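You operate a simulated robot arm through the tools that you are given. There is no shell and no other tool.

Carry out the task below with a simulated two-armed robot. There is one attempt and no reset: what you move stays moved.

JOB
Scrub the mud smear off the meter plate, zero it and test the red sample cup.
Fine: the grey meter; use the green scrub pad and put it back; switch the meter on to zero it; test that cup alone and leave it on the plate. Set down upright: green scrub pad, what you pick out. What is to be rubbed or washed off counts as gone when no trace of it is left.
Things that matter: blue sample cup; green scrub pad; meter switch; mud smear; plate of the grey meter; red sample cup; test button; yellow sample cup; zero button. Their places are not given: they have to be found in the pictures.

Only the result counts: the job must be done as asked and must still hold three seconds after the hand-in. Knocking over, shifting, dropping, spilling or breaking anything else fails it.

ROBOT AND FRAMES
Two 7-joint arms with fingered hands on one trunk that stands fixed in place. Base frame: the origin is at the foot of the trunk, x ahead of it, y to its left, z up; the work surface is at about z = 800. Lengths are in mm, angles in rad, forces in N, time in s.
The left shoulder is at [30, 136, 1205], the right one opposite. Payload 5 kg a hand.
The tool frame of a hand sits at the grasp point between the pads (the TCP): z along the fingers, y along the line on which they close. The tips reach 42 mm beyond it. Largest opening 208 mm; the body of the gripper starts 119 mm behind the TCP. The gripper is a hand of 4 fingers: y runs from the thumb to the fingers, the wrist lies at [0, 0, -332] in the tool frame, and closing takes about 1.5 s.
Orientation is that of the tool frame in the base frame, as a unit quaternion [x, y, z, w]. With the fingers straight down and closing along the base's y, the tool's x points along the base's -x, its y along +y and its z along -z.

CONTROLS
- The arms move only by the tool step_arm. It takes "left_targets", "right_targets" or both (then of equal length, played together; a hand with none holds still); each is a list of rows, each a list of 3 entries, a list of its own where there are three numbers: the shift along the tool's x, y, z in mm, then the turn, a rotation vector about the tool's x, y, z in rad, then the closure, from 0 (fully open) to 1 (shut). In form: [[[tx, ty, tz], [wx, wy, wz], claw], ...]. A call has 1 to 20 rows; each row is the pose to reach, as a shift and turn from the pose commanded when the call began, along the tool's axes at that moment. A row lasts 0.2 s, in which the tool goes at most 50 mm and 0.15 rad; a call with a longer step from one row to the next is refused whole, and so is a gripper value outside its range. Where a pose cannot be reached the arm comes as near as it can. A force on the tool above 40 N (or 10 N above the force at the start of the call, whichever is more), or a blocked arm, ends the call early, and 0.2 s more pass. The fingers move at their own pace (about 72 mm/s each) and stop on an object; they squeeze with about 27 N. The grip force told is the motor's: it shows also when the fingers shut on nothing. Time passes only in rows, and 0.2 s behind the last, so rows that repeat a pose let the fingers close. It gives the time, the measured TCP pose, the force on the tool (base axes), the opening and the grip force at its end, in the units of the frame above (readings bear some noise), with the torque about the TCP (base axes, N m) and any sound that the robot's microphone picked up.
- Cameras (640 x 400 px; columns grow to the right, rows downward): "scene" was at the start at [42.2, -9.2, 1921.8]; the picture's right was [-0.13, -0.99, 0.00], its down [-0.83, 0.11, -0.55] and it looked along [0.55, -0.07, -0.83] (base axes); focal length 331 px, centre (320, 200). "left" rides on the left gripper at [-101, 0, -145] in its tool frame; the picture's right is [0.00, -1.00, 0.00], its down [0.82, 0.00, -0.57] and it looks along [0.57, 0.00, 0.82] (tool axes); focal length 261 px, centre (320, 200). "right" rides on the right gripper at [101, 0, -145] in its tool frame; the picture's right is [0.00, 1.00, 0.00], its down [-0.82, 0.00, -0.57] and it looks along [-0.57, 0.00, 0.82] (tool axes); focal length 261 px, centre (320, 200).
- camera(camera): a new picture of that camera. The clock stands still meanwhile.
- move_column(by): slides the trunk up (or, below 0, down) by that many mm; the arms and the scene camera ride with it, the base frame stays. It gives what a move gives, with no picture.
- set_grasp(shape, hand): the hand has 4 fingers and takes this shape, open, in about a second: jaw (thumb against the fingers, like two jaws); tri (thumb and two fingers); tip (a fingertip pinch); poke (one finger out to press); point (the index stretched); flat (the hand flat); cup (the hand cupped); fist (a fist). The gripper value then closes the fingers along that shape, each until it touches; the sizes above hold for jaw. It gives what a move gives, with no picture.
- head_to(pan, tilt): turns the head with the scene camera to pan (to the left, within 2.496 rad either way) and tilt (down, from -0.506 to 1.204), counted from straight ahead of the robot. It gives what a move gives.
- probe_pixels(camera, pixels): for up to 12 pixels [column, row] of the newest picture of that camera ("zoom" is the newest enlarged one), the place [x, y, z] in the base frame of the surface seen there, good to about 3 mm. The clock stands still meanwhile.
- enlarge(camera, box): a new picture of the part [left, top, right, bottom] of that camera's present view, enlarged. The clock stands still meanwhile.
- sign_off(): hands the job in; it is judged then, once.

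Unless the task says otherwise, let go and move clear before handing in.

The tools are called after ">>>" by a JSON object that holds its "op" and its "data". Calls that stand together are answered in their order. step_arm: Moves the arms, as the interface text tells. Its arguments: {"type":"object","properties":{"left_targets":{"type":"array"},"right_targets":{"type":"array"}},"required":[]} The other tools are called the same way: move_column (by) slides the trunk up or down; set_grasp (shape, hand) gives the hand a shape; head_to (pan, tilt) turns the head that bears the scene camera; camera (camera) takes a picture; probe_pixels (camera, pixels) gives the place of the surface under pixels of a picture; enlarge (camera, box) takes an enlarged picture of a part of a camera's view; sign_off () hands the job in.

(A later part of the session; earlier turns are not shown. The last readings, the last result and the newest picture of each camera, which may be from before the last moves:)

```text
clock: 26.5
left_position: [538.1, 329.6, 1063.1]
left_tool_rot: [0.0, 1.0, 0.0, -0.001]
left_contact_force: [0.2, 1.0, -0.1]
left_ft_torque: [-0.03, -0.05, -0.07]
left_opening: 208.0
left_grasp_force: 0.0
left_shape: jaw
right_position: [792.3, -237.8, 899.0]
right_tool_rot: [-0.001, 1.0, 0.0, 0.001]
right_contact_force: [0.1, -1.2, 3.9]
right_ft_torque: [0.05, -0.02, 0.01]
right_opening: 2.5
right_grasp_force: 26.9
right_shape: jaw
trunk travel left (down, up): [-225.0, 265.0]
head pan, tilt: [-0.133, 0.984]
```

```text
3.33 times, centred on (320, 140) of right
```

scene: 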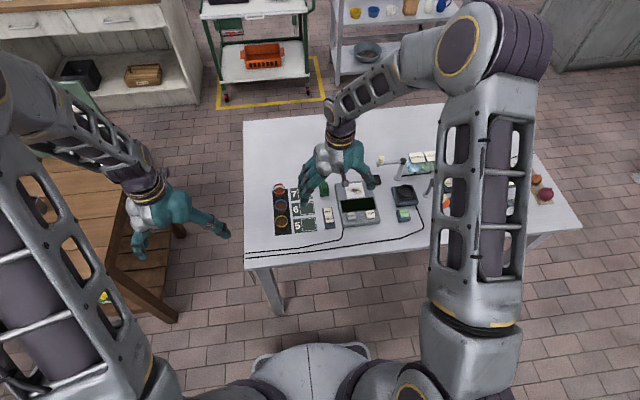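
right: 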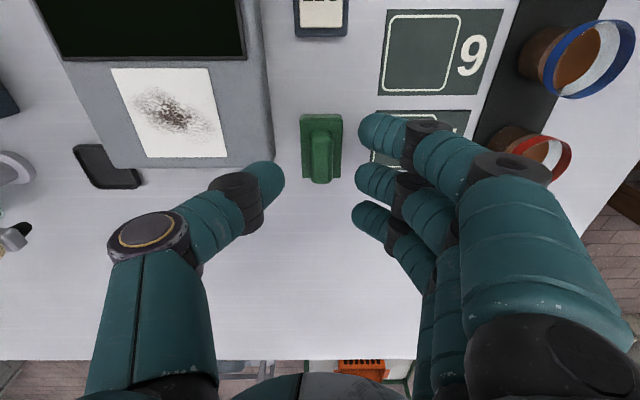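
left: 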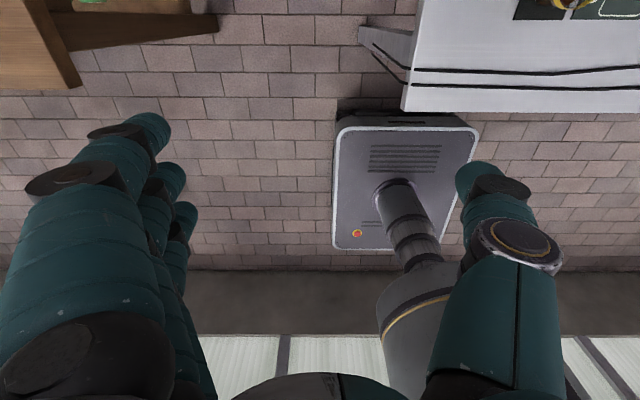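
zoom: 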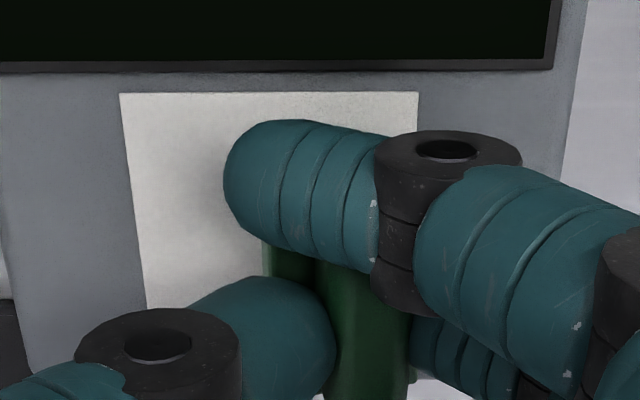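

The visible right side now looks clean. I'll do one more pass covering the far edge (+x) and the +y side, then lift and inspect.

>>> {"op": "step_arm", "data": {"right_targets": [[[0, 5, 1], [0, 0, 0], 1], [[0, 10, 1], [0, 0, 0], 1], [[-8, 10, 1], [0, 0, 0], 1], [[-8, 0, 1], [0, 0, 0], 1], [[-8, -10, 1], [0, 0, 0], 1], [[-8, -20, 1], [0, 0, 0], 1], [[-8, -30, 1], [0, 0, 0], 1], [[0, -30, 1], [0, 0, 0], 1], [[0, -20, 1], [0, 0, 0], 1], [[0, -10, 1], [0, 0, 0], 1], [[0, 0, 1], [0, 0, 0], 1], [[0, 10, 1], [0, 0, 0], 1], [[12, 10, 1], [0, 0, 0], 1], [[12, 0, 1], [0, 0, 0], 1], [[12, -10, 1], [0, 0, 0], 1], [[12, -20, 1], [0, 0, 0], 1], [[12, -30, 1], [0, 0, 0], 1], [[6, -20, 1], [0, 0, 0], 1], [[6, -20, -10], [0, 0, 0], 1], [[6, -20, -30], [0, 0, 0], 1]]}}

>>> {"op": "step_arm", "data": {"right_targets": [[[-20, 30, -10], [0, 0, 0], 1], [[-35, 65, -20], [0, 0, 0], 1], [[-37, 100, -20], [0, 0, 0], 1], [[-37, 125, -20], [0, 0, 0], 1], [[-37, 125, -20], [0, 0, 0], 1]]}}

>>> {"op": "enlarge", "data": {"camera": "scene", "box": [308, 150, 404, 210]}}

>>> {"op": "enlarge", "data": {"camera": "right", "box": [96, 60, 352, 220]}}

```text
clock: 30.7
left_position: [537.7, 329.7, 1064.4]
left_tool_rot: [0.001, 1.0, 0.0, 0.0]
left_contact_force: [0.2, 0.8, 0.2]
left_ft_torque: [-0.06, -0.07, 0.01]
left_opening: 208.0
left_grasp_force: 0.0
left_shape: jaw
right_position: [783.6, -257.2, 930.4]
right_tool_rot: [0.0, 1.0, 0.0, 0.0]
right_contact_force: [-1.3, 0.3, -0.9]
right_ft_torque: [-0.09, -0.1, 0.0]
right_opening: 2.4
right_grasp_force: 26.9
right_shape: jaw
trunk travel left (down, up): [-225.0, 265.0]
head pan, tilt: [-0.133, 0.984]
```

```text
clock: 31.9
left_position: [538.1, 328.0, 1063.7]
left_tool_rot: [0.0, 1.0, 0.0, 0.001]
left_contact_force: [0.4, 0.1, 0.3]
left_ft_torque: [0.01, 0.01, 0.01]
left_opening: 207.8
left_grasp_force: 0.0
left_shape: jaw
right_position: [821.0, -131.6, 947.3]
right_tool_rot: [0.001, 1.0, 0.0, 0.0]
right_contact_force: [-0.4, 0.1, -0.7]
right_ft_torque: [0.03, 0.0, 0.02]
right_opening: 2.8
right_grasp_force: 27.2
right_shape: jaw
trunk travel left (down, up): [-225.0, 265.0]
head pan, tilt: [-0.133, 0.984]
```

```text
6.67 times, centred on (356, 180) of scene
```

zoom: 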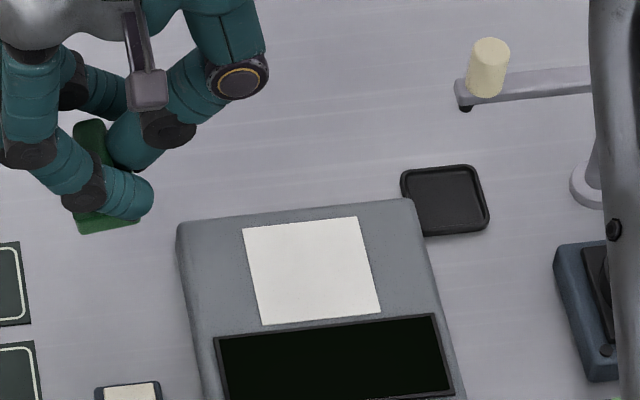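

```text
2.50 times, centred on (224, 140) of right
```

zoom: 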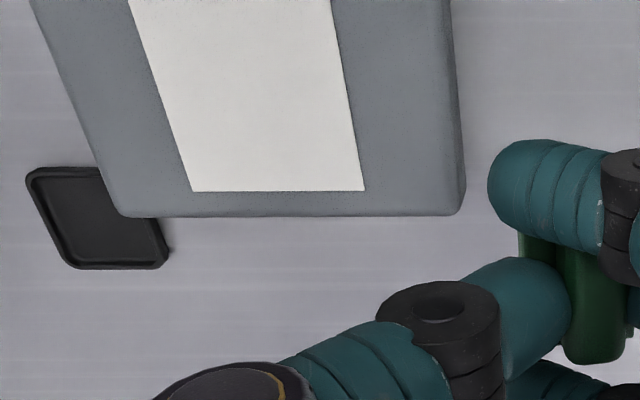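

The plate is clean, with no trace left in either view. I'll put the pad back at its original spot (820,−129), lowering slowly to the table.

>>> {"op": "step_arm", "data": {"right_targets": [[[0, 3, 20], [0, 0, 0], 1], [[0, 3, 45], [0, 0, 0], 1], [[0, 3, 62], [0, 0, 0], 1], [[0, 3, 72], [0, 0, 0], 1], [[0, 3, 77], [0, 0, 0], 1], [[0, 3, 79], [0, 0, 0], 1], [[0, 3, 79], [0, 0, 0], 1]]}}

>>> {"op": "enlarge", "data": {"camera": "scene", "box": [280, 150, 376, 210]}}

>>> {"op": "enlarge", "data": {"camera": "right", "box": [224, 80, 416, 200]}}

```text
clock: 33.5
left_position: [537.4, 328.7, 1063.7]
left_tool_rot: [0.0, 1.0, 0.0, 0.0]
left_contact_force: [-0.2, 0.7, 0.3]
left_ft_torque: [-0.02, -0.01, 0.02]
left_opening: 207.9
left_grasp_force: 0.0
left_shape: jaw
right_position: [819.7, -127.7, 869.2]
right_tool_rot: [0.0, 1.0, 0.0, -0.001]
right_contact_force: [0.3, 0.4, -0.6]
right_ft_torque: [-0.02, 0.05, 0.0]
right_opening: 2.5
right_grasp_force: 27.1
right_shape: jaw
trunk travel left (down, up): [-225.0, 265.0]
head pan, tilt: [-0.133, 0.984]
```

```text
6.67 times, centred on (328, 180) of scene
```

zoom: 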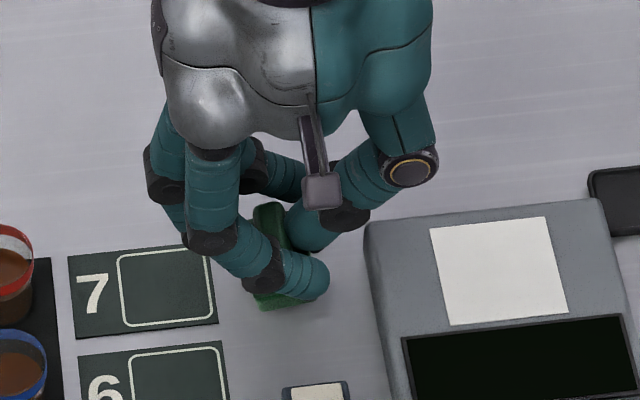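

```text
3.33 times, centred on (320, 140) of right
```

zoom: 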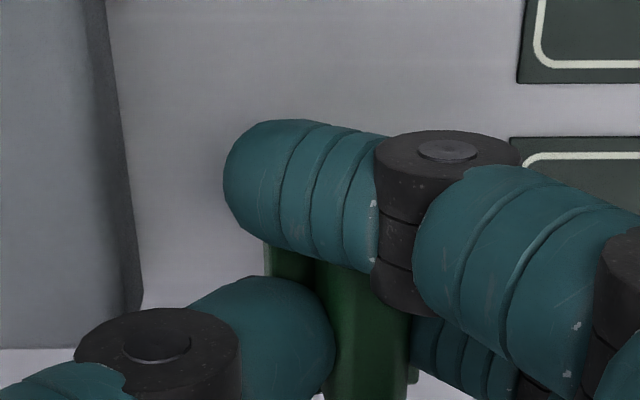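

In the hand view the handle now sits about 4 mm further to +y than at pickup (columns 330–405 against 310–385). I'll shift −4 mm in y and lower to contact.

>>> {"op": "step_arm", "data": {"right_targets": [[[0, -4, 0], [0, 0, 0], 1], [[0, -4, 1], [0, 0, 0], 1], [[0, -4, 2], [0, 0, 0], 1], [[0, -4, 3], [0, 0, 0], 1], [[0, -4, 3], [0, 0, 0], 1]]}}

```text
clock: 34.7
left_position: [538.2, 329.7, 1062.8]
left_tool_rot: [0.0, 1.0, 0.0, -0.001]
left_contact_force: [-0.7, 0.2, -0.2]
left_ft_torque: [-0.03, 0.02, 0.04]
left_opening: 208.0
left_grasp_force: 0.1
left_shape: jaw
right_position: [820.8, -132.9, 866.5]
right_tool_rot: [0.0, 1.0, 0.0, 0.0]
right_contact_force: [0.7, 0.0, 2.3]
right_ft_torque: [0.08, -0.02, 0.02]
right_opening: 2.3
right_grasp_force: 27.1
right_shape: jaw
trunk travel left (down, up): [-225.0, 265.0]
head pan, tilt: [-0.133, 0.984]
```

The pad has touched down (2.3 N). I'll press 1 mm more, open partway and rise.

>>> {"op": "step_arm", "data": {"right_targets": [[[0, 0, 1], [0, 0, 0], 1], [[0, 0, 1], [0, 0, 0], 0.92], [[0, 0, 0], [0, 0, 0], 0.85], [[0, 0, -1], [0, 0, 0], 0.78], [[0, 0, -1], [0, 0, 0], 0.75], [[0, 0, -1], [0, 0, 0], 0.75], [[0, 0, -1], [0, 0, 0], 0.75]]}}

>>> {"op": "enlarge", "data": {"camera": "right", "box": [224, 80, 416, 200]}}

>>> {"op": "enlarge", "data": {"camera": "scene", "box": [280, 150, 376, 210]}}

```text
clock: 36.3
left_position: [536.8, 330.1, 1063.7]
left_tool_rot: [0.0, 1.0, 0.0, 0.0]
left_contact_force: [0.6, 0.0, 0.5]
left_ft_torque: [0.0, 0.02, -0.02]
left_opening: 207.9
left_grasp_force: 0.1
left_shape: jaw
right_position: [821.3, -132.0, 867.6]
right_tool_rot: [0.0, 1.0, 0.0, 0.0]
right_contact_force: [-1.1, 6.0, 3.6]
right_ft_torque: [0.09, 0.04, -0.09]
right_opening: 49.5
right_grasp_force: 0.0
right_shape: jaw
trunk travel left (down, up): [-225.0, 265.0]
head pan, tilt: [-0.133, 0.984]
```

```text
3.33 times, centred on (320, 140) of right
```

zoom: 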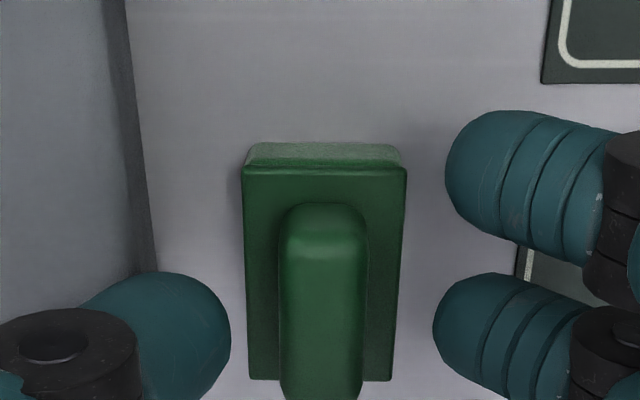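

```text
6.67 times, centred on (328, 180) of scene
```

zoom: 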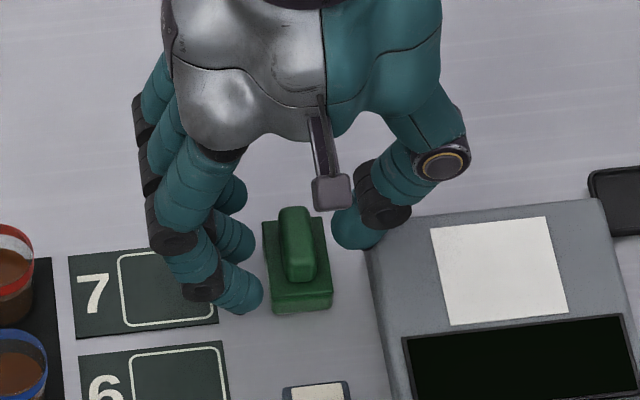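

The pad is released and standing flat, but the thumb is lightly touching the meter's side (6 N in y). I'll ease off at once and rise straight up.

>>> {"op": "step_arm", "data": {"right_targets": [[[0, 2, 0], [0, 0, 0], 0.82], [[0, 3, -2], [0, 0, 0], 0.82], [[0, 3, -15], [0, 0, 0], 0.82], [[0, 3, -40], [0, 0, 0], 0.8], [[0, 3, -80], [0, 0, 0], 0.8], [[0, 3, -120], [0, 0, 0], 0.8]]}}

>>> {"op": "enlarge", "data": {"camera": "scene", "box": [240, 160, 400, 260]}}

>>> {"op": "enlarge", "data": {"camera": "scene", "box": [308, 170, 404, 230]}}

```text
clock: 37.7
left_position: [536.2, 330.1, 1064.2]
left_tool_rot: [0.0, 1.0, -0.001, 0.0]
left_contact_force: [-0.8, 0.2, 0.2]
left_ft_torque: [0.03, -0.08, 0.02]
left_opening: 208.1
left_grasp_force: 0.0
left_shape: jaw
right_position: [817.8, -129.1, 991.3]
right_tool_rot: [0.0, 1.0, 0.0, 0.0]
right_contact_force: [-0.5, 0.6, -0.9]
right_ft_torque: [-0.05, -0.16, 0.03]
right_opening: 41.2
right_grasp_force: 0.0
right_shape: jaw
trunk travel left (down, up): [-225.0, 265.0]
head pan, tilt: [-0.133, 0.984]
```

```text
4.00 times, centred on (320, 210) of scene
```

zoom: 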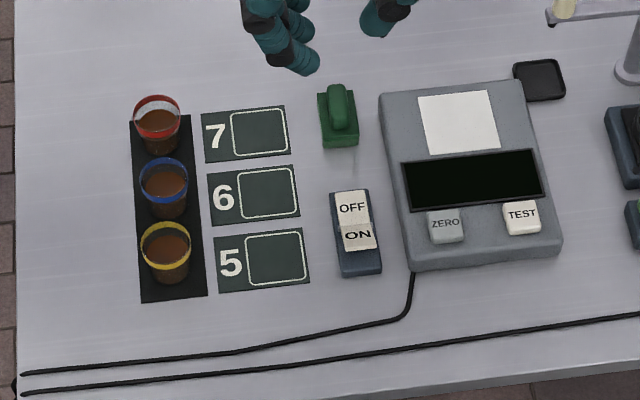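

```text
6.67 times, centred on (356, 200) of scene
```

zoom: 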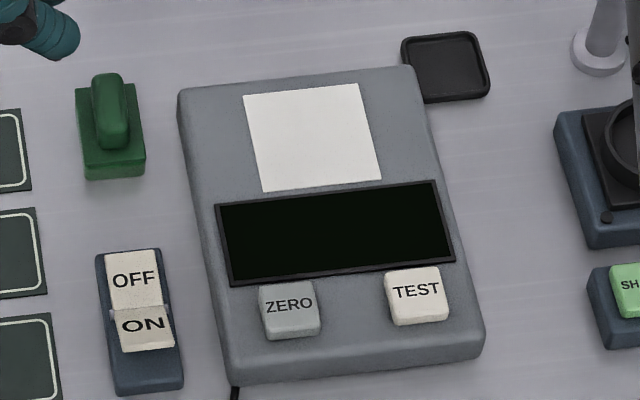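

The meter's pixels are unchanged and the plate is clean. I'll measure how far the pad is from its starting place.

>>> {"op": "enlarge", "data": {"camera": "scene", "box": [240, 160, 400, 260]}}

>>> {"op": "probe_pixels", "data": {"camera": "zoom", "pixels": [[323, 135], [353, 135], [340, 92], [338, 124], [321, 105], [352, 98], [338, 145]]}}

```text
4.00 times, centred on (320, 210) of scene
```

zoom: 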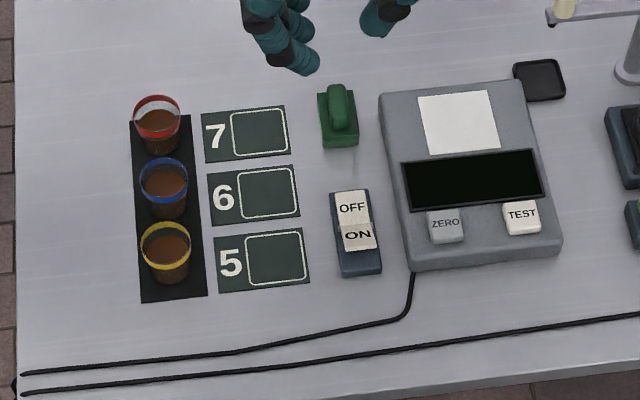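

```text
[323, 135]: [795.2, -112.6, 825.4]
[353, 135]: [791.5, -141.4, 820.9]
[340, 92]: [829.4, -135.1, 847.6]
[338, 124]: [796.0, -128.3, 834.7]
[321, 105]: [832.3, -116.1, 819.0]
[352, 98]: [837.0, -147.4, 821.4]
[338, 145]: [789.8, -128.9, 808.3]
```

The pad is within about 2–3 mm of its place. Next come the switch and buttons: I'll move over the switch area, set the poke shape and look at where the finger is.

>>> {"op": "step_arm", "data": {"right_targets": [[[40, 0, 0], [0, 0, 0], 0.8], [[80, 0, 0], [0, 0, 0], 0.8], [[120, 0, 0], [0, 0, 0], 0.8], [[155, 0, 0], [0, 0, 0], 0.8], [[155, 0, 0], [0, 0, 0], 0.8]]}}

>>> {"op": "set_grasp", "data": {"hand": "right", "shape": "poke"}}

>>> {"op": "camera", "data": {"camera": "right"}}

>>> {"op": "enlarge", "data": {"camera": "scene", "box": [240, 140, 400, 240]}}

```text
clock: 38.9
left_position: [538.9, 330.1, 1063.4]
left_tool_rot: [0.0, 1.0, 0.0, 0.0]
left_contact_force: [0.1, 0.0, -0.5]
left_ft_torque: [0.03, 0.05, -0.01]
left_opening: 207.8
left_grasp_force: 0.1
left_shape: jaw
right_position: [667.6, -132.1, 988.8]
right_tool_rot: [0.0, 1.0, 0.0, 0.0]
right_contact_force: [1.0, -0.6, 0.7]
right_ft_torque: [-0.01, 0.09, 0.01]
right_opening: 40.8
right_grasp_force: 0.1
right_shape: jaw
trunk travel left (down, up): [-225.0, 265.0]
head pan, tilt: [-0.133, 0.984]
```

```text
clock: 39.8
left_position: [537.3, 328.7, 1064.6]
left_tool_rot: [0.0, 1.0, 0.0, 0.001]
left_contact_force: [-0.2, -0.3, 0.0]
left_ft_torque: [0.02, 0.01, 0.02]
left_opening: 207.7
left_grasp_force: 0.1
left_shape: jaw
right_position: [665.5, -131.7, 988.9]
right_tool_rot: [0.0, 1.0, 0.0, 0.001]
right_contact_force: [-0.2, -0.4, 0.5]
right_ft_torque: [0.03, 0.02, 0.0]
right_opening: 0.0
right_grasp_force: 0.1
right_shape: poke
trunk travel left (down, up): [-225.0, 265.0]
head pan, tilt: [-0.133, 0.984]
```

```text
taken
```

right: 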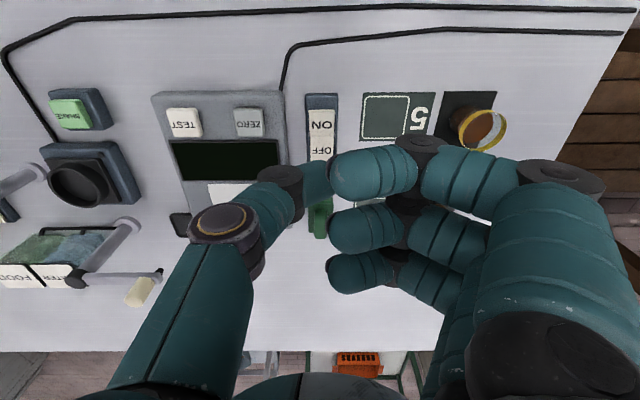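

```text
4.00 times, centred on (320, 190) of scene
```

zoom: 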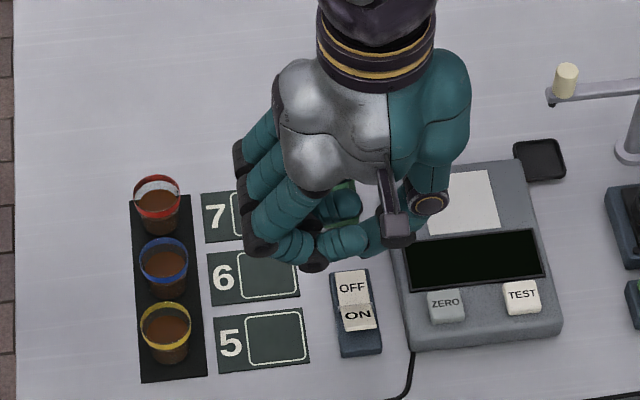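

>>> {"op": "probe_pixels", "data": {"camera": "right", "pixels": [[345, 175], [340, 228], [340, 272], [322, 180], [318, 190], [322, 205], [370, 170], [280, 195], [322, 170]]}}

>>> {"op": "enlarge", "data": {"camera": "right", "box": [256, 120, 448, 240]}}

>>> {"op": "enlarge", "data": {"camera": "scene", "box": [290, 160, 370, 210]}}

```text
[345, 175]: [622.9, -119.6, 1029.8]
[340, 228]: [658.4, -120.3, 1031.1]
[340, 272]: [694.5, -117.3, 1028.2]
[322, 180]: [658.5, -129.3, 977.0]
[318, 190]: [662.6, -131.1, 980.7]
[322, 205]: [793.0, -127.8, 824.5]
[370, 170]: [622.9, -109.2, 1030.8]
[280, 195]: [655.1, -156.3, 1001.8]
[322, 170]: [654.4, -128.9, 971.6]
```

```text
3.33 times, centred on (352, 180) of right
```

zoom: 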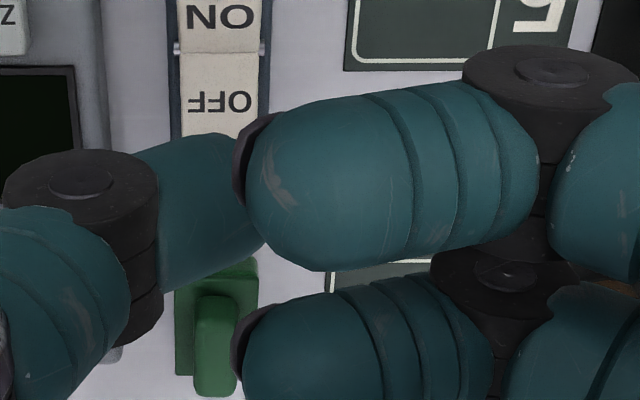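

```text
8.00 times, centred on (330, 185) of scene
```

zoom: 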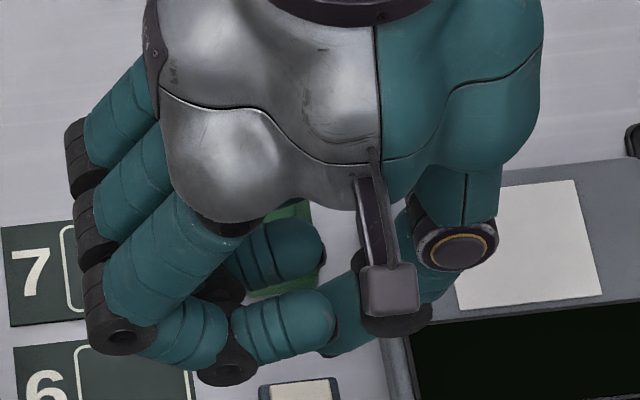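

In poke the fingers are curled (z≈1030) and the thumb is extended along the tool axis, with its tip near z 947. I'll measure the switch and button tops exactly.

>>> {"op": "enlarge", "data": {"camera": "scene", "box": [310, 195, 390, 245]}}

>>> {"op": "enlarge", "data": {"camera": "right", "box": [144, 80, 352, 210]}}

>>> {"op": "probe_pixels", "data": {"camera": "right", "pixels": [[321, 112], [321, 120], [321, 128], [321, 136], [321, 145], [321, 152], [250, 113], [250, 122], [250, 131], [183, 113], [183, 122], [183, 131]]}}

```text
8.00 times, centred on (350, 220) of scene
```

zoom: 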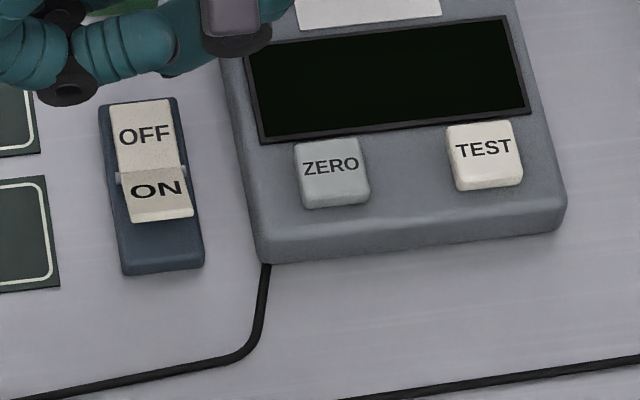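

```text
3.08 times, centred on (248, 145) of right
```

zoom: 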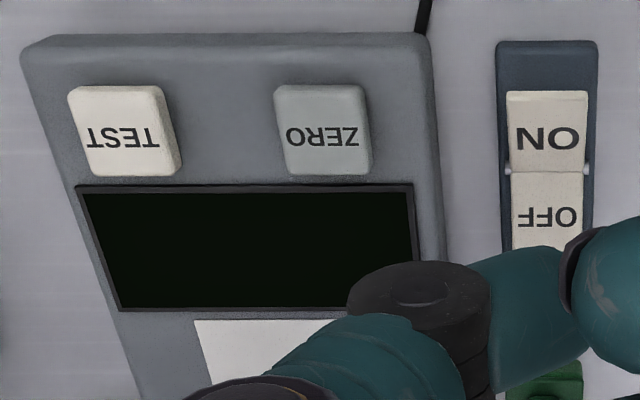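

```text
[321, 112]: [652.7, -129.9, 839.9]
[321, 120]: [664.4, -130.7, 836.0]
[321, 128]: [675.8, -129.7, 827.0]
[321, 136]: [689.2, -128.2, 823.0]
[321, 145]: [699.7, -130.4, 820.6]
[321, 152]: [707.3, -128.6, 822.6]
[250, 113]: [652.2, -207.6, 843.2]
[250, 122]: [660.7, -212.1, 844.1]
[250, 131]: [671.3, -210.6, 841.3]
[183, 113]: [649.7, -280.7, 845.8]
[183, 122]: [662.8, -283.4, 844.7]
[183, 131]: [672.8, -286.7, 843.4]
```

The rocker's ON end is at about (655,−129.5, z 838) and its pivot is near x 681. I'll lower the extended thumb over (656,−129.5), stopping just above it to check.

>>> {"op": "step_arm", "data": {"right_targets": [[[9, 2, 30], [0, 0, 0], 0], [[9, 2, 60], [0, 0, 0], 0], [[9, 2, 85], [0, 0, 0], 0], [[9, 2, 95], [0, 0, 0], 0], [[9, 2, 95], [0, 0, 0], 0]]}}

>>> {"op": "enlarge", "data": {"camera": "right", "box": [224, 100, 416, 220]}}

>>> {"op": "enlarge", "data": {"camera": "scene", "box": [310, 195, 390, 245]}}

```text
clock: 41.0
left_position: [537.9, 328.6, 1063.4]
left_tool_rot: [0.0, 1.0, 0.0, 0.0]
left_contact_force: [0.1, -0.9, 0.5]
left_ft_torque: [0.01, -0.01, -0.02]
left_opening: 207.7
left_grasp_force: 0.1
left_shape: jaw
right_position: [654.5, -130.0, 894.1]
right_tool_rot: [0.0, 1.0, 0.0, 0.0]
right_contact_force: [0.2, 0.2, -1.4]
right_ft_torque: [0.0, -0.02, -0.01]
right_opening: 0.1
right_grasp_force: 0.1
right_shape: poke
trunk travel left (down, up): [-225.0, 265.0]
head pan, tilt: [-0.133, 0.984]
```

```text
3.33 times, centred on (320, 160) of right
```

zoom: 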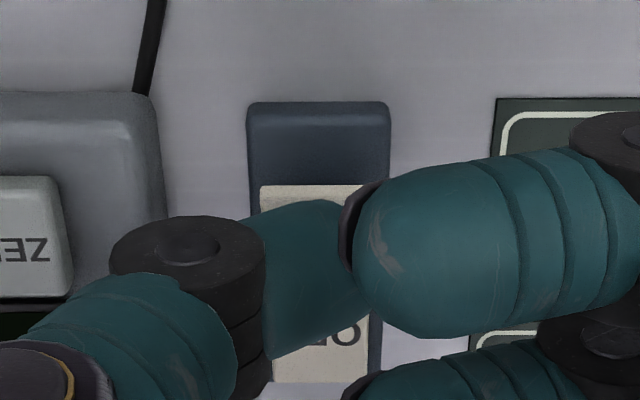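

```text
8.00 times, centred on (350, 220) of scene
```

zoom: 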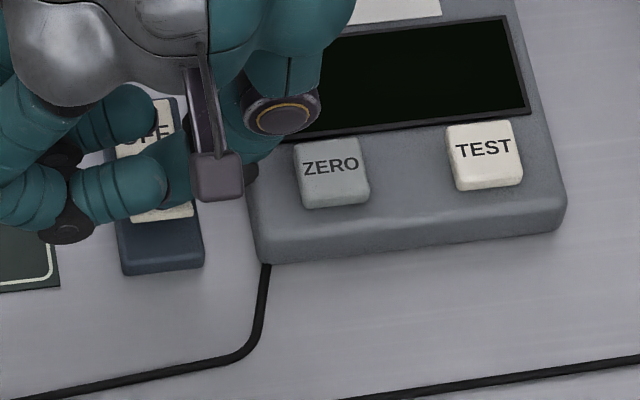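

The thumb tip sits above the ON half. I'll press down in small steps.

>>> {"op": "step_arm", "data": {"right_targets": [[[0, 0, 6], [0, 0, 0], 0], [[0, 0, 12], [0, 0, 0], 0], [[0, 0, 17], [0, 0, 0], 0], [[0, 0, 21], [0, 0, 0], 0], [[0, 0, 25], [0, 0, 0], 0], [[0, 0, 28], [0, 0, 0], 0], [[0, 0, 30], [0, 0, 0], 0]]}}

>>> {"op": "enlarge", "data": {"camera": "scene", "box": [310, 195, 390, 245]}}

```text
clock: 42.6
left_position: [537.0, 329.1, 1063.5]
left_tool_rot: [0.0, 1.0, 0.0, 0.0]
left_contact_force: [-0.1, 0.8, 0.4]
left_ft_torque: [0.0, 0.02, 0.03]
left_opening: 207.9
left_grasp_force: 0.0
left_shape: jaw
right_position: [654.9, -128.1, 864.4]
right_tool_rot: [0.0, 1.0, 0.0, 0.001]
right_contact_force: [-2.6, -4.4, 18.8]
right_ft_torque: [-0.09, -0.01, -0.02]
right_opening: 0.0
right_grasp_force: 0.2
right_shape: poke
trunk travel left (down, up): [-225.0, 265.0]
head pan, tilt: [-0.133, 0.984]
```

```text
8.00 times, centred on (350, 220) of scene
```

zoom: 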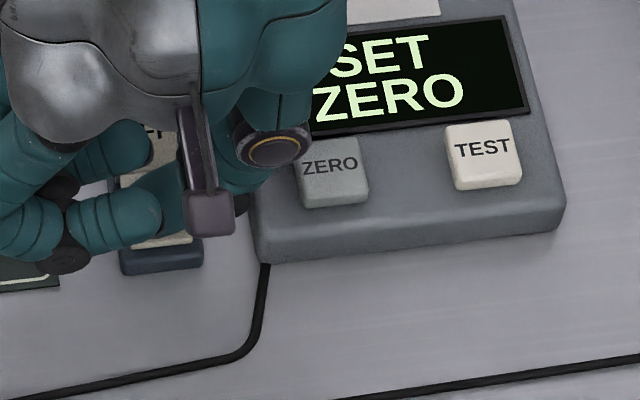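

The display reads "SET ZERO", so the meter is on. I'll rise and move over the ZERO button at (661,−210).

>>> {"op": "step_arm", "data": {"right_targets": [[[0, 0, -20], [0, 0, 0], 0], [[0, 0, -50], [0, 0, 0], 0], [[-3, -27, -55], [0, 0, 0], 0], [[-6, -54, -55], [0, 0, 0], 0], [[-6, -81, -50], [0, 0, 0], 0], [[-6, -81, -32], [0, 0, 0], 0], [[-6, -81, -32], [0, 0, 0], 0]]}}

>>> {"op": "enlarge", "data": {"camera": "scene", "box": [310, 195, 390, 245]}}

>>> {"op": "enlarge", "data": {"camera": "right", "box": [224, 100, 416, 220]}}

```text
clock: 44.2
left_position: [537.0, 329.8, 1064.4]
left_tool_rot: [0.0, 1.0, 0.0, 0.0]
left_contact_force: [-0.1, -0.4, -1.2]
left_ft_torque: [0.05, -0.04, -0.01]
left_opening: 208.0
left_grasp_force: 0.1
left_shape: jaw
right_position: [662.5, -211.2, 896.2]
right_tool_rot: [0.0, 1.0, 0.0, -0.001]
right_contact_force: [0.3, -1.4, -0.5]
right_ft_torque: [0.06, -0.06, 0.0]
right_opening: 0.0
right_grasp_force: 0.1
right_shape: poke
trunk travel left (down, up): [-225.0, 265.0]
head pan, tilt: [-0.133, 0.984]
```

```text
8.00 times, centred on (350, 220) of scene
```

zoom: 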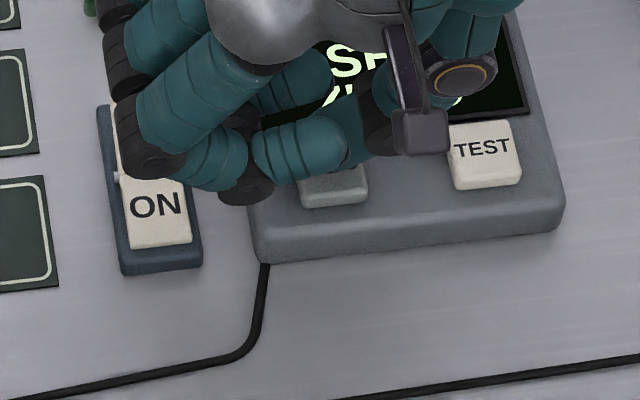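

```text
3.33 times, centred on (320, 160) of right
```

zoom: 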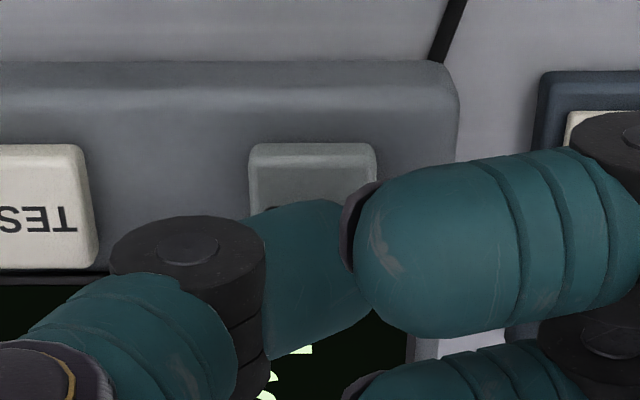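

The thumb tip is above the ZERO button. I'll press down slowly until it clicks.

>>> {"op": "step_arm", "data": {"right_targets": [[[0, 0, 5], [0, 0, 0], 0], [[0, 0, 9], [0, 0, 0], 0], [[0, 0, 12], [0, 0, 0], 0], [[0, 0, 14], [0, 0, 0], 0], [[0, 0, 16], [0, 0, 0], 0], [[0, 0, 17], [0, 0, 0], 0]]}}

>>> {"op": "enlarge", "data": {"camera": "scene", "box": [310, 195, 390, 245]}}

```text
clock: 45.6
left_position: [536.9, 329.5, 1063.5]
left_tool_rot: [0.0, 1.0, -0.001, 0.0]
left_contact_force: [-0.5, -0.4, 0.6]
left_ft_torque: [0.04, 0.0, -0.03]
left_opening: 208.1
left_grasp_force: 0.0
left_shape: jaw
right_position: [663.1, -209.0, 878.8]
right_tool_rot: [0.0, 1.0, -0.001, 0.001]
right_contact_force: [-0.5, -3.7, 11.5]
right_ft_torque: [-0.11, 0.01, 0.03]
right_opening: 0.0
right_grasp_force: 0.0
right_shape: poke
trunk travel left (down, up): [-225.0, 265.0]
head pan, tilt: [-0.133, 0.984]
heard: click
```

```text
8.00 times, centred on (350, 220) of scene
```

zoom: 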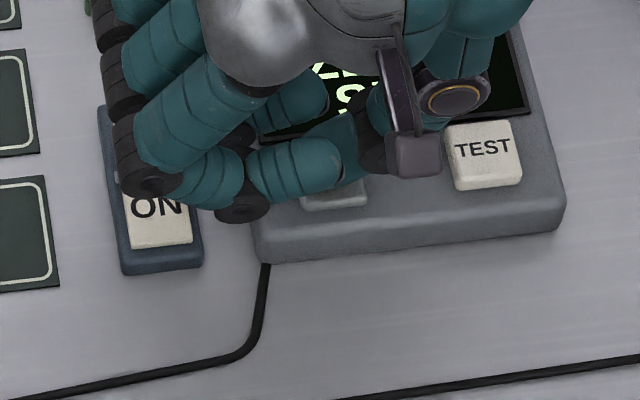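

I heard a click and the display has changed. I'll rise and move the right hand clear so I can read it.

>>> {"op": "step_arm", "data": {"right_targets": [[[0, 0, -15], [0, 0, 0], 0], [[0, 0, -55], [0, 0, 0], 0], [[0, 0, -100], [0, 0, 0], 0], [[10, -40, -120], [0, 0, 0], 0], [[20, -80, -120], [0, 0, 0], 0], [[30, -120, -120], [0, 0, 0], 0], [[40, -160, -120], [0, 0, 0], 0], [[50, -200, -120], [0, 0, 0], 0], [[50, -240, -120], [0, 0, 0], 0]]}}

>>> {"op": "enlarge", "data": {"camera": "scene", "box": [240, 160, 400, 260]}}

```text
clock: 47.6
left_position: [537.8, 327.8, 1064.8]
left_tool_rot: [0.0, 1.0, 0.002, 0.0]
left_contact_force: [0.5, -1.0, 1.2]
left_ft_torque: [0.14, 0.01, 0.02]
left_opening: 208.0
left_grasp_force: 0.1
left_shape: jaw
right_position: [612.2, -450.2, 997.8]
right_tool_rot: [-0.001, 1.0, 0.002, 0.0]
right_contact_force: [1.1, -0.4, 0.0]
right_ft_torque: [-0.01, 0.03, -0.01]
right_opening: 0.0
right_grasp_force: 0.0
right_shape: poke
trunk travel left (down, up): [-225.0, 265.0]
head pan, tilt: [-0.133, 0.984]
```

```text
4.00 times, centred on (320, 210) of scene
```

zoom: 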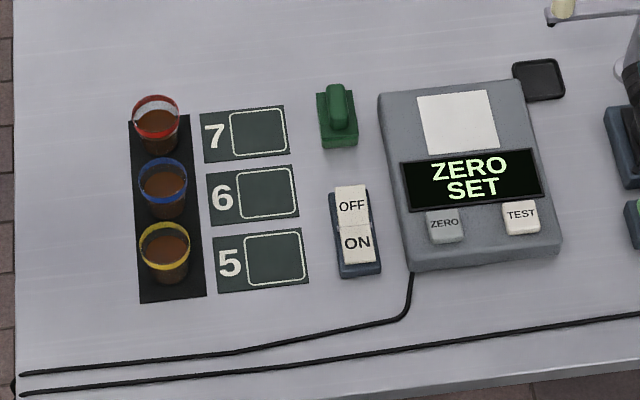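

The display reads "ZERO SET". Now the red cup: I'll set the right hand to "tip" (thumb and one finger, spare fingers pointing away to +y) and move over to view the cup.

>>> {"op": "step_arm", "data": {"right_targets": [[[-7, 45, -10], [0, 0, 0], 0], [[-14, 90, -20], [0, 0, 0], 0], [[-21, 135, -20], [0, 0, 0], 0], [[-28, 180, -20], [0, 0, 0], 0], [[-35, 225, -20], [0, 0, 0], 0], [[-42, 270, -20], [0, 0, 0], 0], [[-49, 315, -20], [0, 0, 0], 0], [[-56, 360, -20], [0, 0, 0], 0], [[-63, 405, -20], [0, 0, 0], 0], [[-70, 450, -20], [0, 0, 0], 0], [[-76, 490, -20], [0, 0, 0], 0], [[-76, 490, -20], [0, 0, 0], 0]]}}

>>> {"op": "set_grasp", "data": {"hand": "right", "shape": "tip"}}

>>> {"op": "camera", "data": {"camera": "right"}}

>>> {"op": "enlarge", "data": {"camera": "right", "box": [256, 120, 416, 220]}}

```text
clock: 50.2
left_position: [535.8, 327.8, 1063.8]
left_tool_rot: [0.001, 1.0, 0.0, 0.0]
left_contact_force: [-1.7, -1.2, 0.1]
left_ft_torque: [0.07, -0.03, -0.02]
left_opening: 208.1
left_grasp_force: 0.1
left_shape: jaw
right_position: [687.7, 41.0, 1018.2]
right_tool_rot: [0.0, 1.0, 0.0, 0.0]
right_contact_force: [0.2, -1.0, -0.2]
right_ft_torque: [0.07, 0.01, 0.02]
right_opening: 0.0
right_grasp_force: 0.1
right_shape: poke
trunk travel left (down, up): [-225.0, 265.0]
head pan, tilt: [-0.133, 0.984]
```

```text
clock: 51.1
left_position: [538.3, 328.7, 1064.9]
left_tool_rot: [0.0, 1.0, 0.0, 0.0]
left_contact_force: [-0.5, -1.1, -0.6]
left_ft_torque: [0.0, -0.02, -0.02]
left_opening: 207.9
left_grasp_force: 0.1
left_shape: jaw
right_position: [686.3, 42.0, 1018.2]
right_tool_rot: [-0.001, 1.0, 0.0, 0.0]
right_contact_force: [0.2, 0.4, 0.7]
right_ft_torque: [-0.01, 0.0, 0.0]
right_opening: 207.8
right_grasp_force: 0.1
right_shape: tip
trunk travel left (down, up): [-225.0, 265.0]
head pan, tilt: [-0.133, 0.984]
```

```text
taken
```

right: 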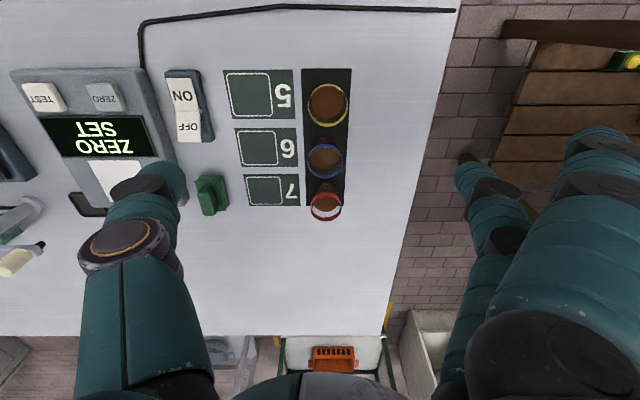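

```text
4.00 times, centred on (336, 170) of right
```

zoom: 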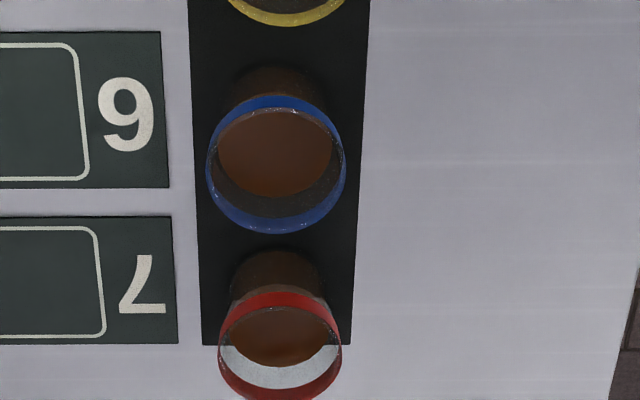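

>>> {"op": "probe_pixels", "data": {"camera": "zoom", "pixels": [[221, 340], [340, 342], [280, 298], [280, 268], [235, 275], [325, 275], [280, 340], [205, 170], [345, 165], [275, 100], [275, 226], [280, 320]]}}

>>> {"op": "enlarge", "data": {"camera": "scene", "box": [256, 170, 304, 200]}}

```text
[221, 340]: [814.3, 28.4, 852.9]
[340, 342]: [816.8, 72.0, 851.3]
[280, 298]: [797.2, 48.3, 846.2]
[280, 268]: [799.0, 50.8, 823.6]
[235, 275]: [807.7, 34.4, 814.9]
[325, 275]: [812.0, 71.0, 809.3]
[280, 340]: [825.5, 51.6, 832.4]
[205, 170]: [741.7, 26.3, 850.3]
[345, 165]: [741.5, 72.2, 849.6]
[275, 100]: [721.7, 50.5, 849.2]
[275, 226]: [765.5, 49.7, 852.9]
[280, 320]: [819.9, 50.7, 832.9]
```

```text
13.33 times, centred on (280, 185) of scene
```

zoom: 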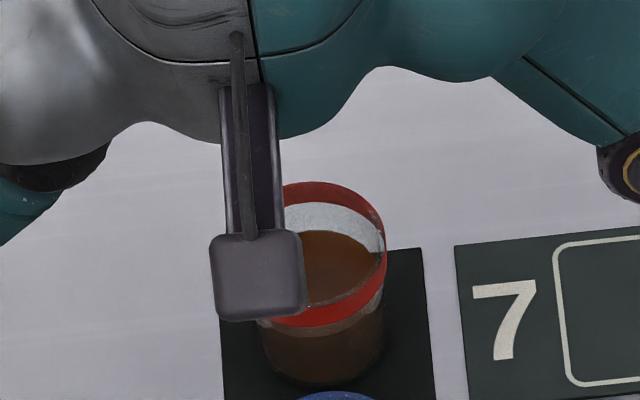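

The red cup's rim spans y 27–73 with its near edge at x 797, so its centre is about (820,50) and its top z≈852. I'll move above it with the pinch partly closed to check alignment.

>>> {"op": "step_arm", "data": {"right_targets": [[[-34, 2, 0], [0, 0, 0], 0.5], [[-68, 4, 0], [0, 0, 0], 0.5], [[-102, 6, 10], [0, 0, 0], 0.5], [[-133, 8, 40], [0, 0, 0], 0.5], [[-133, 8, 80], [0, 0, 0], 0.5], [[-133, 8, 98], [0, 0, 0], 0.5], [[-133, 8, 98], [0, 0, 0], 0.5]]}}

>>> {"op": "camera", "data": {"camera": "right"}}

>>> {"op": "enlarge", "data": {"camera": "scene", "box": [240, 130, 368, 210]}}

```text
clock: 52.7
left_position: [537.1, 329.6, 1063.3]
left_tool_rot: [0.0, 1.0, 0.0, 0.0]
left_contact_force: [-0.5, -1.3, 0.1]
left_ft_torque: [0.04, -0.06, 0.0]
left_opening: 208.0
left_grasp_force: 0.1
left_shape: jaw
right_position: [822.3, 46.8, 920.7]
right_tool_rot: [0.0, 1.0, 0.0, 0.0]
right_contact_force: [-0.7, -0.5, 0.5]
right_ft_torque: [0.0, -0.02, -0.01]
right_opening: 104.8
right_grasp_force: 0.1
right_shape: tip
trunk travel left (down, up): [-225.0, 265.0]
head pan, tilt: [-0.133, 0.984]
```

```text
taken
```

right: 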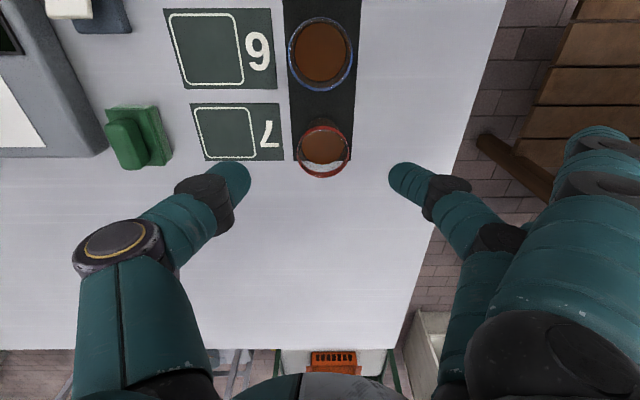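

```text
5.00 times, centred on (304, 170) of scene
```

zoom: 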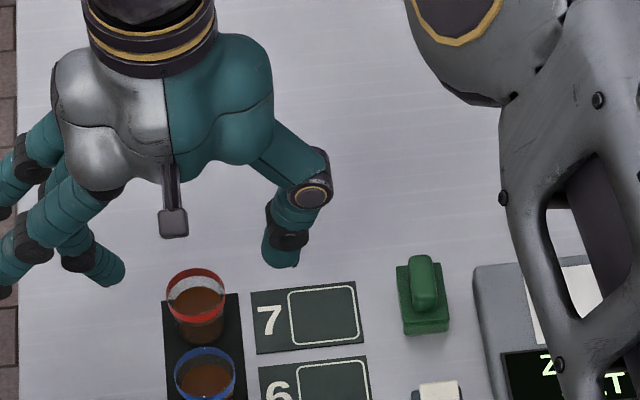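

>>> {"op": "enlarge", "data": {"camera": "right", "box": [272, 90, 400, 190]}}

>>> {"op": "probe_pixels", "data": {"camera": "right", "pixels": [[299, 152], [349, 150], [324, 128], [324, 175], [323, 118], [240, 175], [400, 172]]}}

```text
4.00 times, centred on (336, 140) of right
```

zoom: 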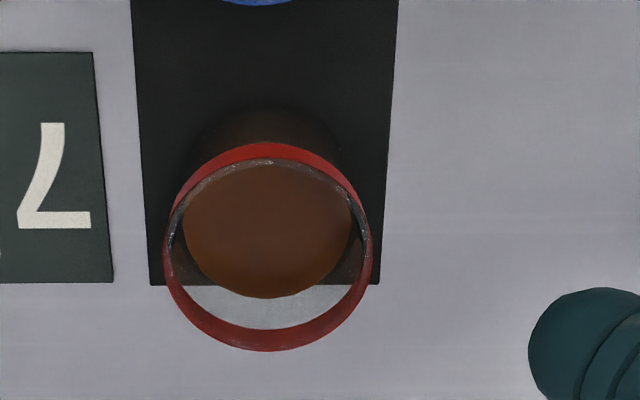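

```text
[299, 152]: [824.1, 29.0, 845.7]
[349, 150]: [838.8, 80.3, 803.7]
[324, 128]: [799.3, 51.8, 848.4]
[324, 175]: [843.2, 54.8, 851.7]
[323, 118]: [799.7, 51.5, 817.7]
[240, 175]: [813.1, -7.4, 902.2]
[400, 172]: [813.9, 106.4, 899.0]
```

The cup's centre is about (821,50) and the TCP is at (822,47). I'll shift +3 mm in y, lower to TCP z≈852 and check before closing.

>>> {"op": "step_arm", "data": {"right_targets": [[[1, 3, 0], [0, 0, 0], 0.55], [[1, 3, 20], [0, 0, 0], 0.55], [[1, 3, 40], [0, 0, 0], 0.55], [[1, 3, 55], [0, 0, 0], 0.55], [[1, 3, 67], [0, 0, 0], 0.55], [[1, 3, 68], [0, 0, 0], 0.55], [[1, 3, 68], [0, 0, 0], 0.55]]}}

>>> {"op": "enlarge", "data": {"camera": "right", "box": [192, 80, 448, 240]}}

>>> {"op": "enlarge", "data": {"camera": "scene", "box": [240, 130, 368, 210]}}

```text
clock: 54.3
left_position: [538.5, 329.8, 1063.8]
left_tool_rot: [0.0, 1.0, 0.0, -0.001]
left_contact_force: [0.5, -0.4, 0.7]
left_ft_torque: [0.02, 0.01, 0.0]
left_opening: 207.5
left_grasp_force: 0.1
left_shape: jaw
right_position: [820.5, 52.2, 850.6]
right_tool_rot: [-0.001, 1.0, 0.001, 0.0]
right_contact_force: [0.2, -0.2, -0.8]
right_ft_torque: [-0.01, 0.01, -0.02]
right_opening: 94.3
right_grasp_force: 0.0
right_shape: tip
trunk travel left (down, up): [-225.0, 265.0]
head pan, tilt: [-0.133, 0.984]
```

```text
2.50 times, centred on (320, 160) of right
```

zoom: 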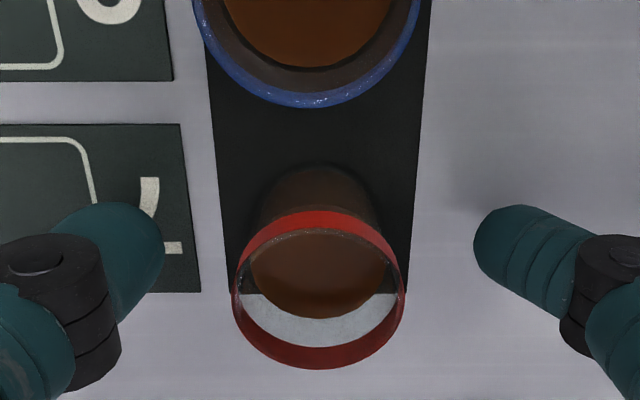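

```text
5.00 times, centred on (304, 170) of scene
```

zoom: 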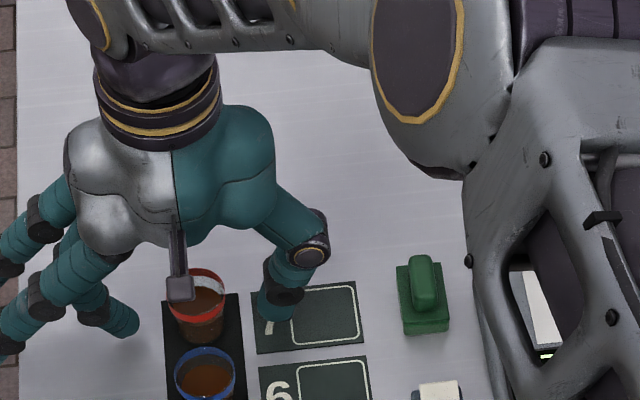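

The cup is centred between thumb and finger. I'll nudge 2 mm toward the robot and close gently.

>>> {"op": "step_arm", "data": {"right_targets": [[[2, 0, 0], [0, 0, 0], 0.6], [[2, 0, 0], [0, 0, 0], 0.68], [[2, 0, 0], [0, 0, 0], 0.74], [[2, 0, 0], [0, 0, 0], 0.8], [[2, 0, 0], [0, 0, 0], 0.86], [[2, 0, 0], [0, 0, 0], 0.92], [[2, 0, 0], [0, 0, 0], 1], [[2, 0, 0], [0, 0, 0], 1], [[2, 0, 0], [0, 0, 0], 1]]}}

>>> {"op": "enlarge", "data": {"camera": "right", "box": [192, 80, 448, 240]}}

>>> {"op": "enlarge", "data": {"camera": "scene", "box": [240, 130, 368, 210]}}

```text
clock: 56.3
left_position: [537.5, 329.1, 1064.5]
left_tool_rot: [-0.001, 1.0, 0.0, 0.001]
left_contact_force: [-0.1, 0.6, -0.2]
left_ft_torque: [0.03, -0.01, 0.0]
left_opening: 207.9
left_grasp_force: 0.1
left_shape: jaw
right_position: [819.2, 51.2, 851.1]
right_tool_rot: [0.0, 1.0, 0.0, 0.001]
right_contact_force: [-0.3, 0.2, 0.2]
right_ft_torque: [-0.02, 0.0, -0.02]
right_opening: 37.1
right_grasp_force: 27.0
right_shape: tip
trunk travel left (down, up): [-225.0, 265.0]
head pan, tilt: [-0.133, 0.984]
```

```text
2.50 times, centred on (320, 160) of right
```

zoom: 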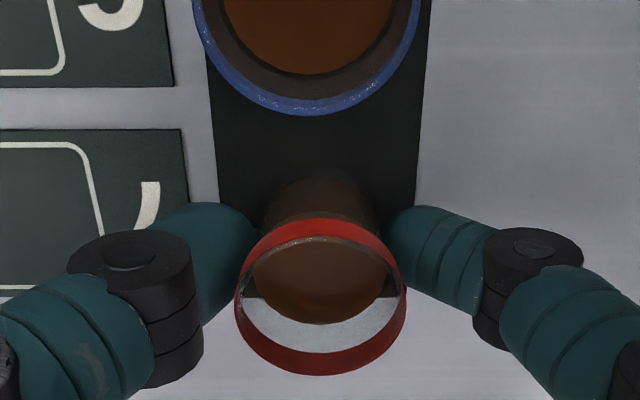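

```text
5.00 times, centred on (304, 170) of scene
```

zoom: 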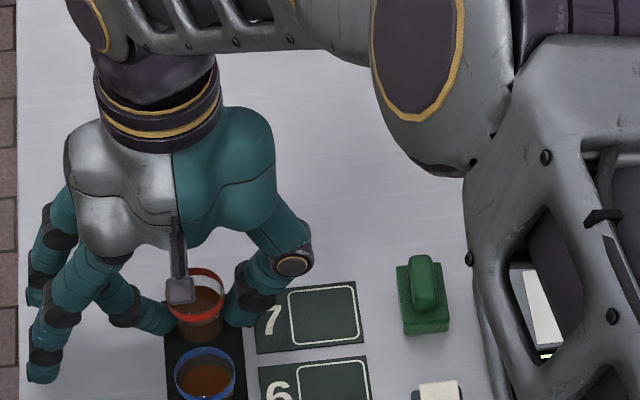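

The grip holds at 37 mm opening with 27 N. The spare fingers seem to have swung lower, so I'll probe them to check clearance for the carry.

>>> {"op": "probe_pixels", "data": {"camera": "zoom", "pixels": [[45, 375], [45, 345], [55, 310], [35, 290], [40, 265], [90, 240]]}}

>>> {"op": "camera", "data": {"camera": "right"}}

```text
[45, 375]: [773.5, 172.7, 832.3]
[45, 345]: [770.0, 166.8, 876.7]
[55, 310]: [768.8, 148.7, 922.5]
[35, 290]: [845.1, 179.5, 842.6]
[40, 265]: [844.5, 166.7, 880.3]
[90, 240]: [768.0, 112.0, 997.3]
```

```text
taken
```

right: 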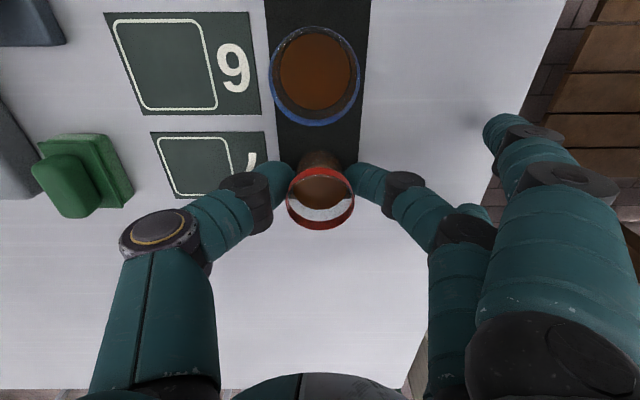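

>>> {"op": "probe_pixels", "data": {"camera": "right", "pixels": [[160, 230], [125, 240], [245, 190], [215, 220], [130, 300], [505, 130], [540, 190]]}}

```text
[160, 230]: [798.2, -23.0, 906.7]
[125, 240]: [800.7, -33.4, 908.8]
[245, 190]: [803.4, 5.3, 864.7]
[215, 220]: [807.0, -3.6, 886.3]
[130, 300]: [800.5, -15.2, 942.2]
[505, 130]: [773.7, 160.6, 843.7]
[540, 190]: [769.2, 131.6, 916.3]
```

At the plate, an unturned hand would put one spare fingertip right above the pad's handle. I'll turn about −0.26 rad during the carry and place at x≈780, which clears both the pad and the lever. First I'll lift the cup gently.

>>> {"op": "step_arm", "data": {"right_targets": [[[0, 0, -3], [0, 0, 0], 1], [[0, 0, -10], [0, 0, 0], 1], [[0, 0, -22], [0, 0, 0], 1], [[0, 0, -36], [0, 0, 0], 1], [[0, 0, -52], [0, 0, 0], 1], [[0, 0, -68], [0, 0, 0], 1], [[0, 0, -80], [0, 0, 0], 1], [[0, 0, -85], [0, 0, 0], 1], [[0, 0, -85], [0, 0, 0], 1]]}}

>>> {"op": "camera", "data": {"camera": "right"}}

>>> {"op": "enlarge", "data": {"camera": "scene", "box": [240, 130, 368, 210]}}

```text
clock: 58.3
left_position: [538.2, 329.2, 1063.4]
left_tool_rot: [-0.001, 1.0, 0.0, 0.0]
left_contact_force: [-1.0, 0.2, 0.1]
left_ft_torque: [-0.04, 0.03, 0.01]
left_opening: 207.9
left_grasp_force: 0.1
left_shape: jaw
right_position: [817.5, 51.6, 937.7]
right_tool_rot: [-0.001, 1.0, -0.001, 0.0]
right_contact_force: [-0.6, -1.1, -1.0]
right_ft_torque: [-0.04, 0.02, 0.02]
right_opening: 37.1
right_grasp_force: 27.2
right_shape: tip
trunk travel left (down, up): [-225.0, 265.0]
head pan, tilt: [-0.133, 0.984]
```

```text
taken
```

right: 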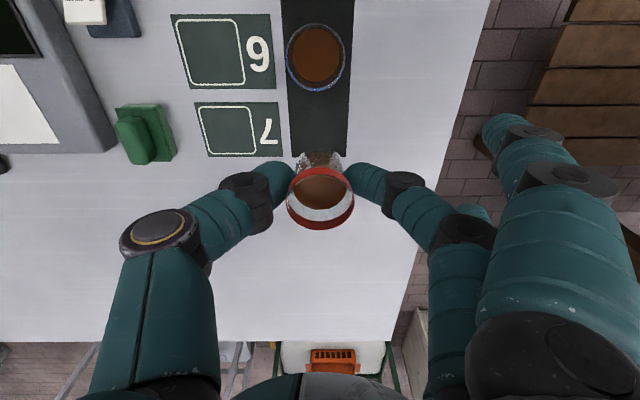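

```text
5.00 times, centred on (304, 170) of scene
```

zoom: 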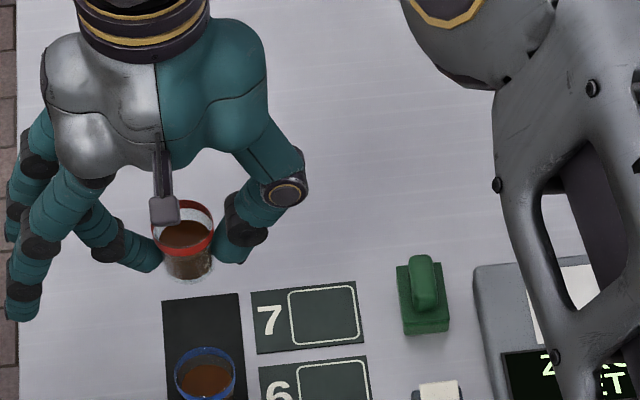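

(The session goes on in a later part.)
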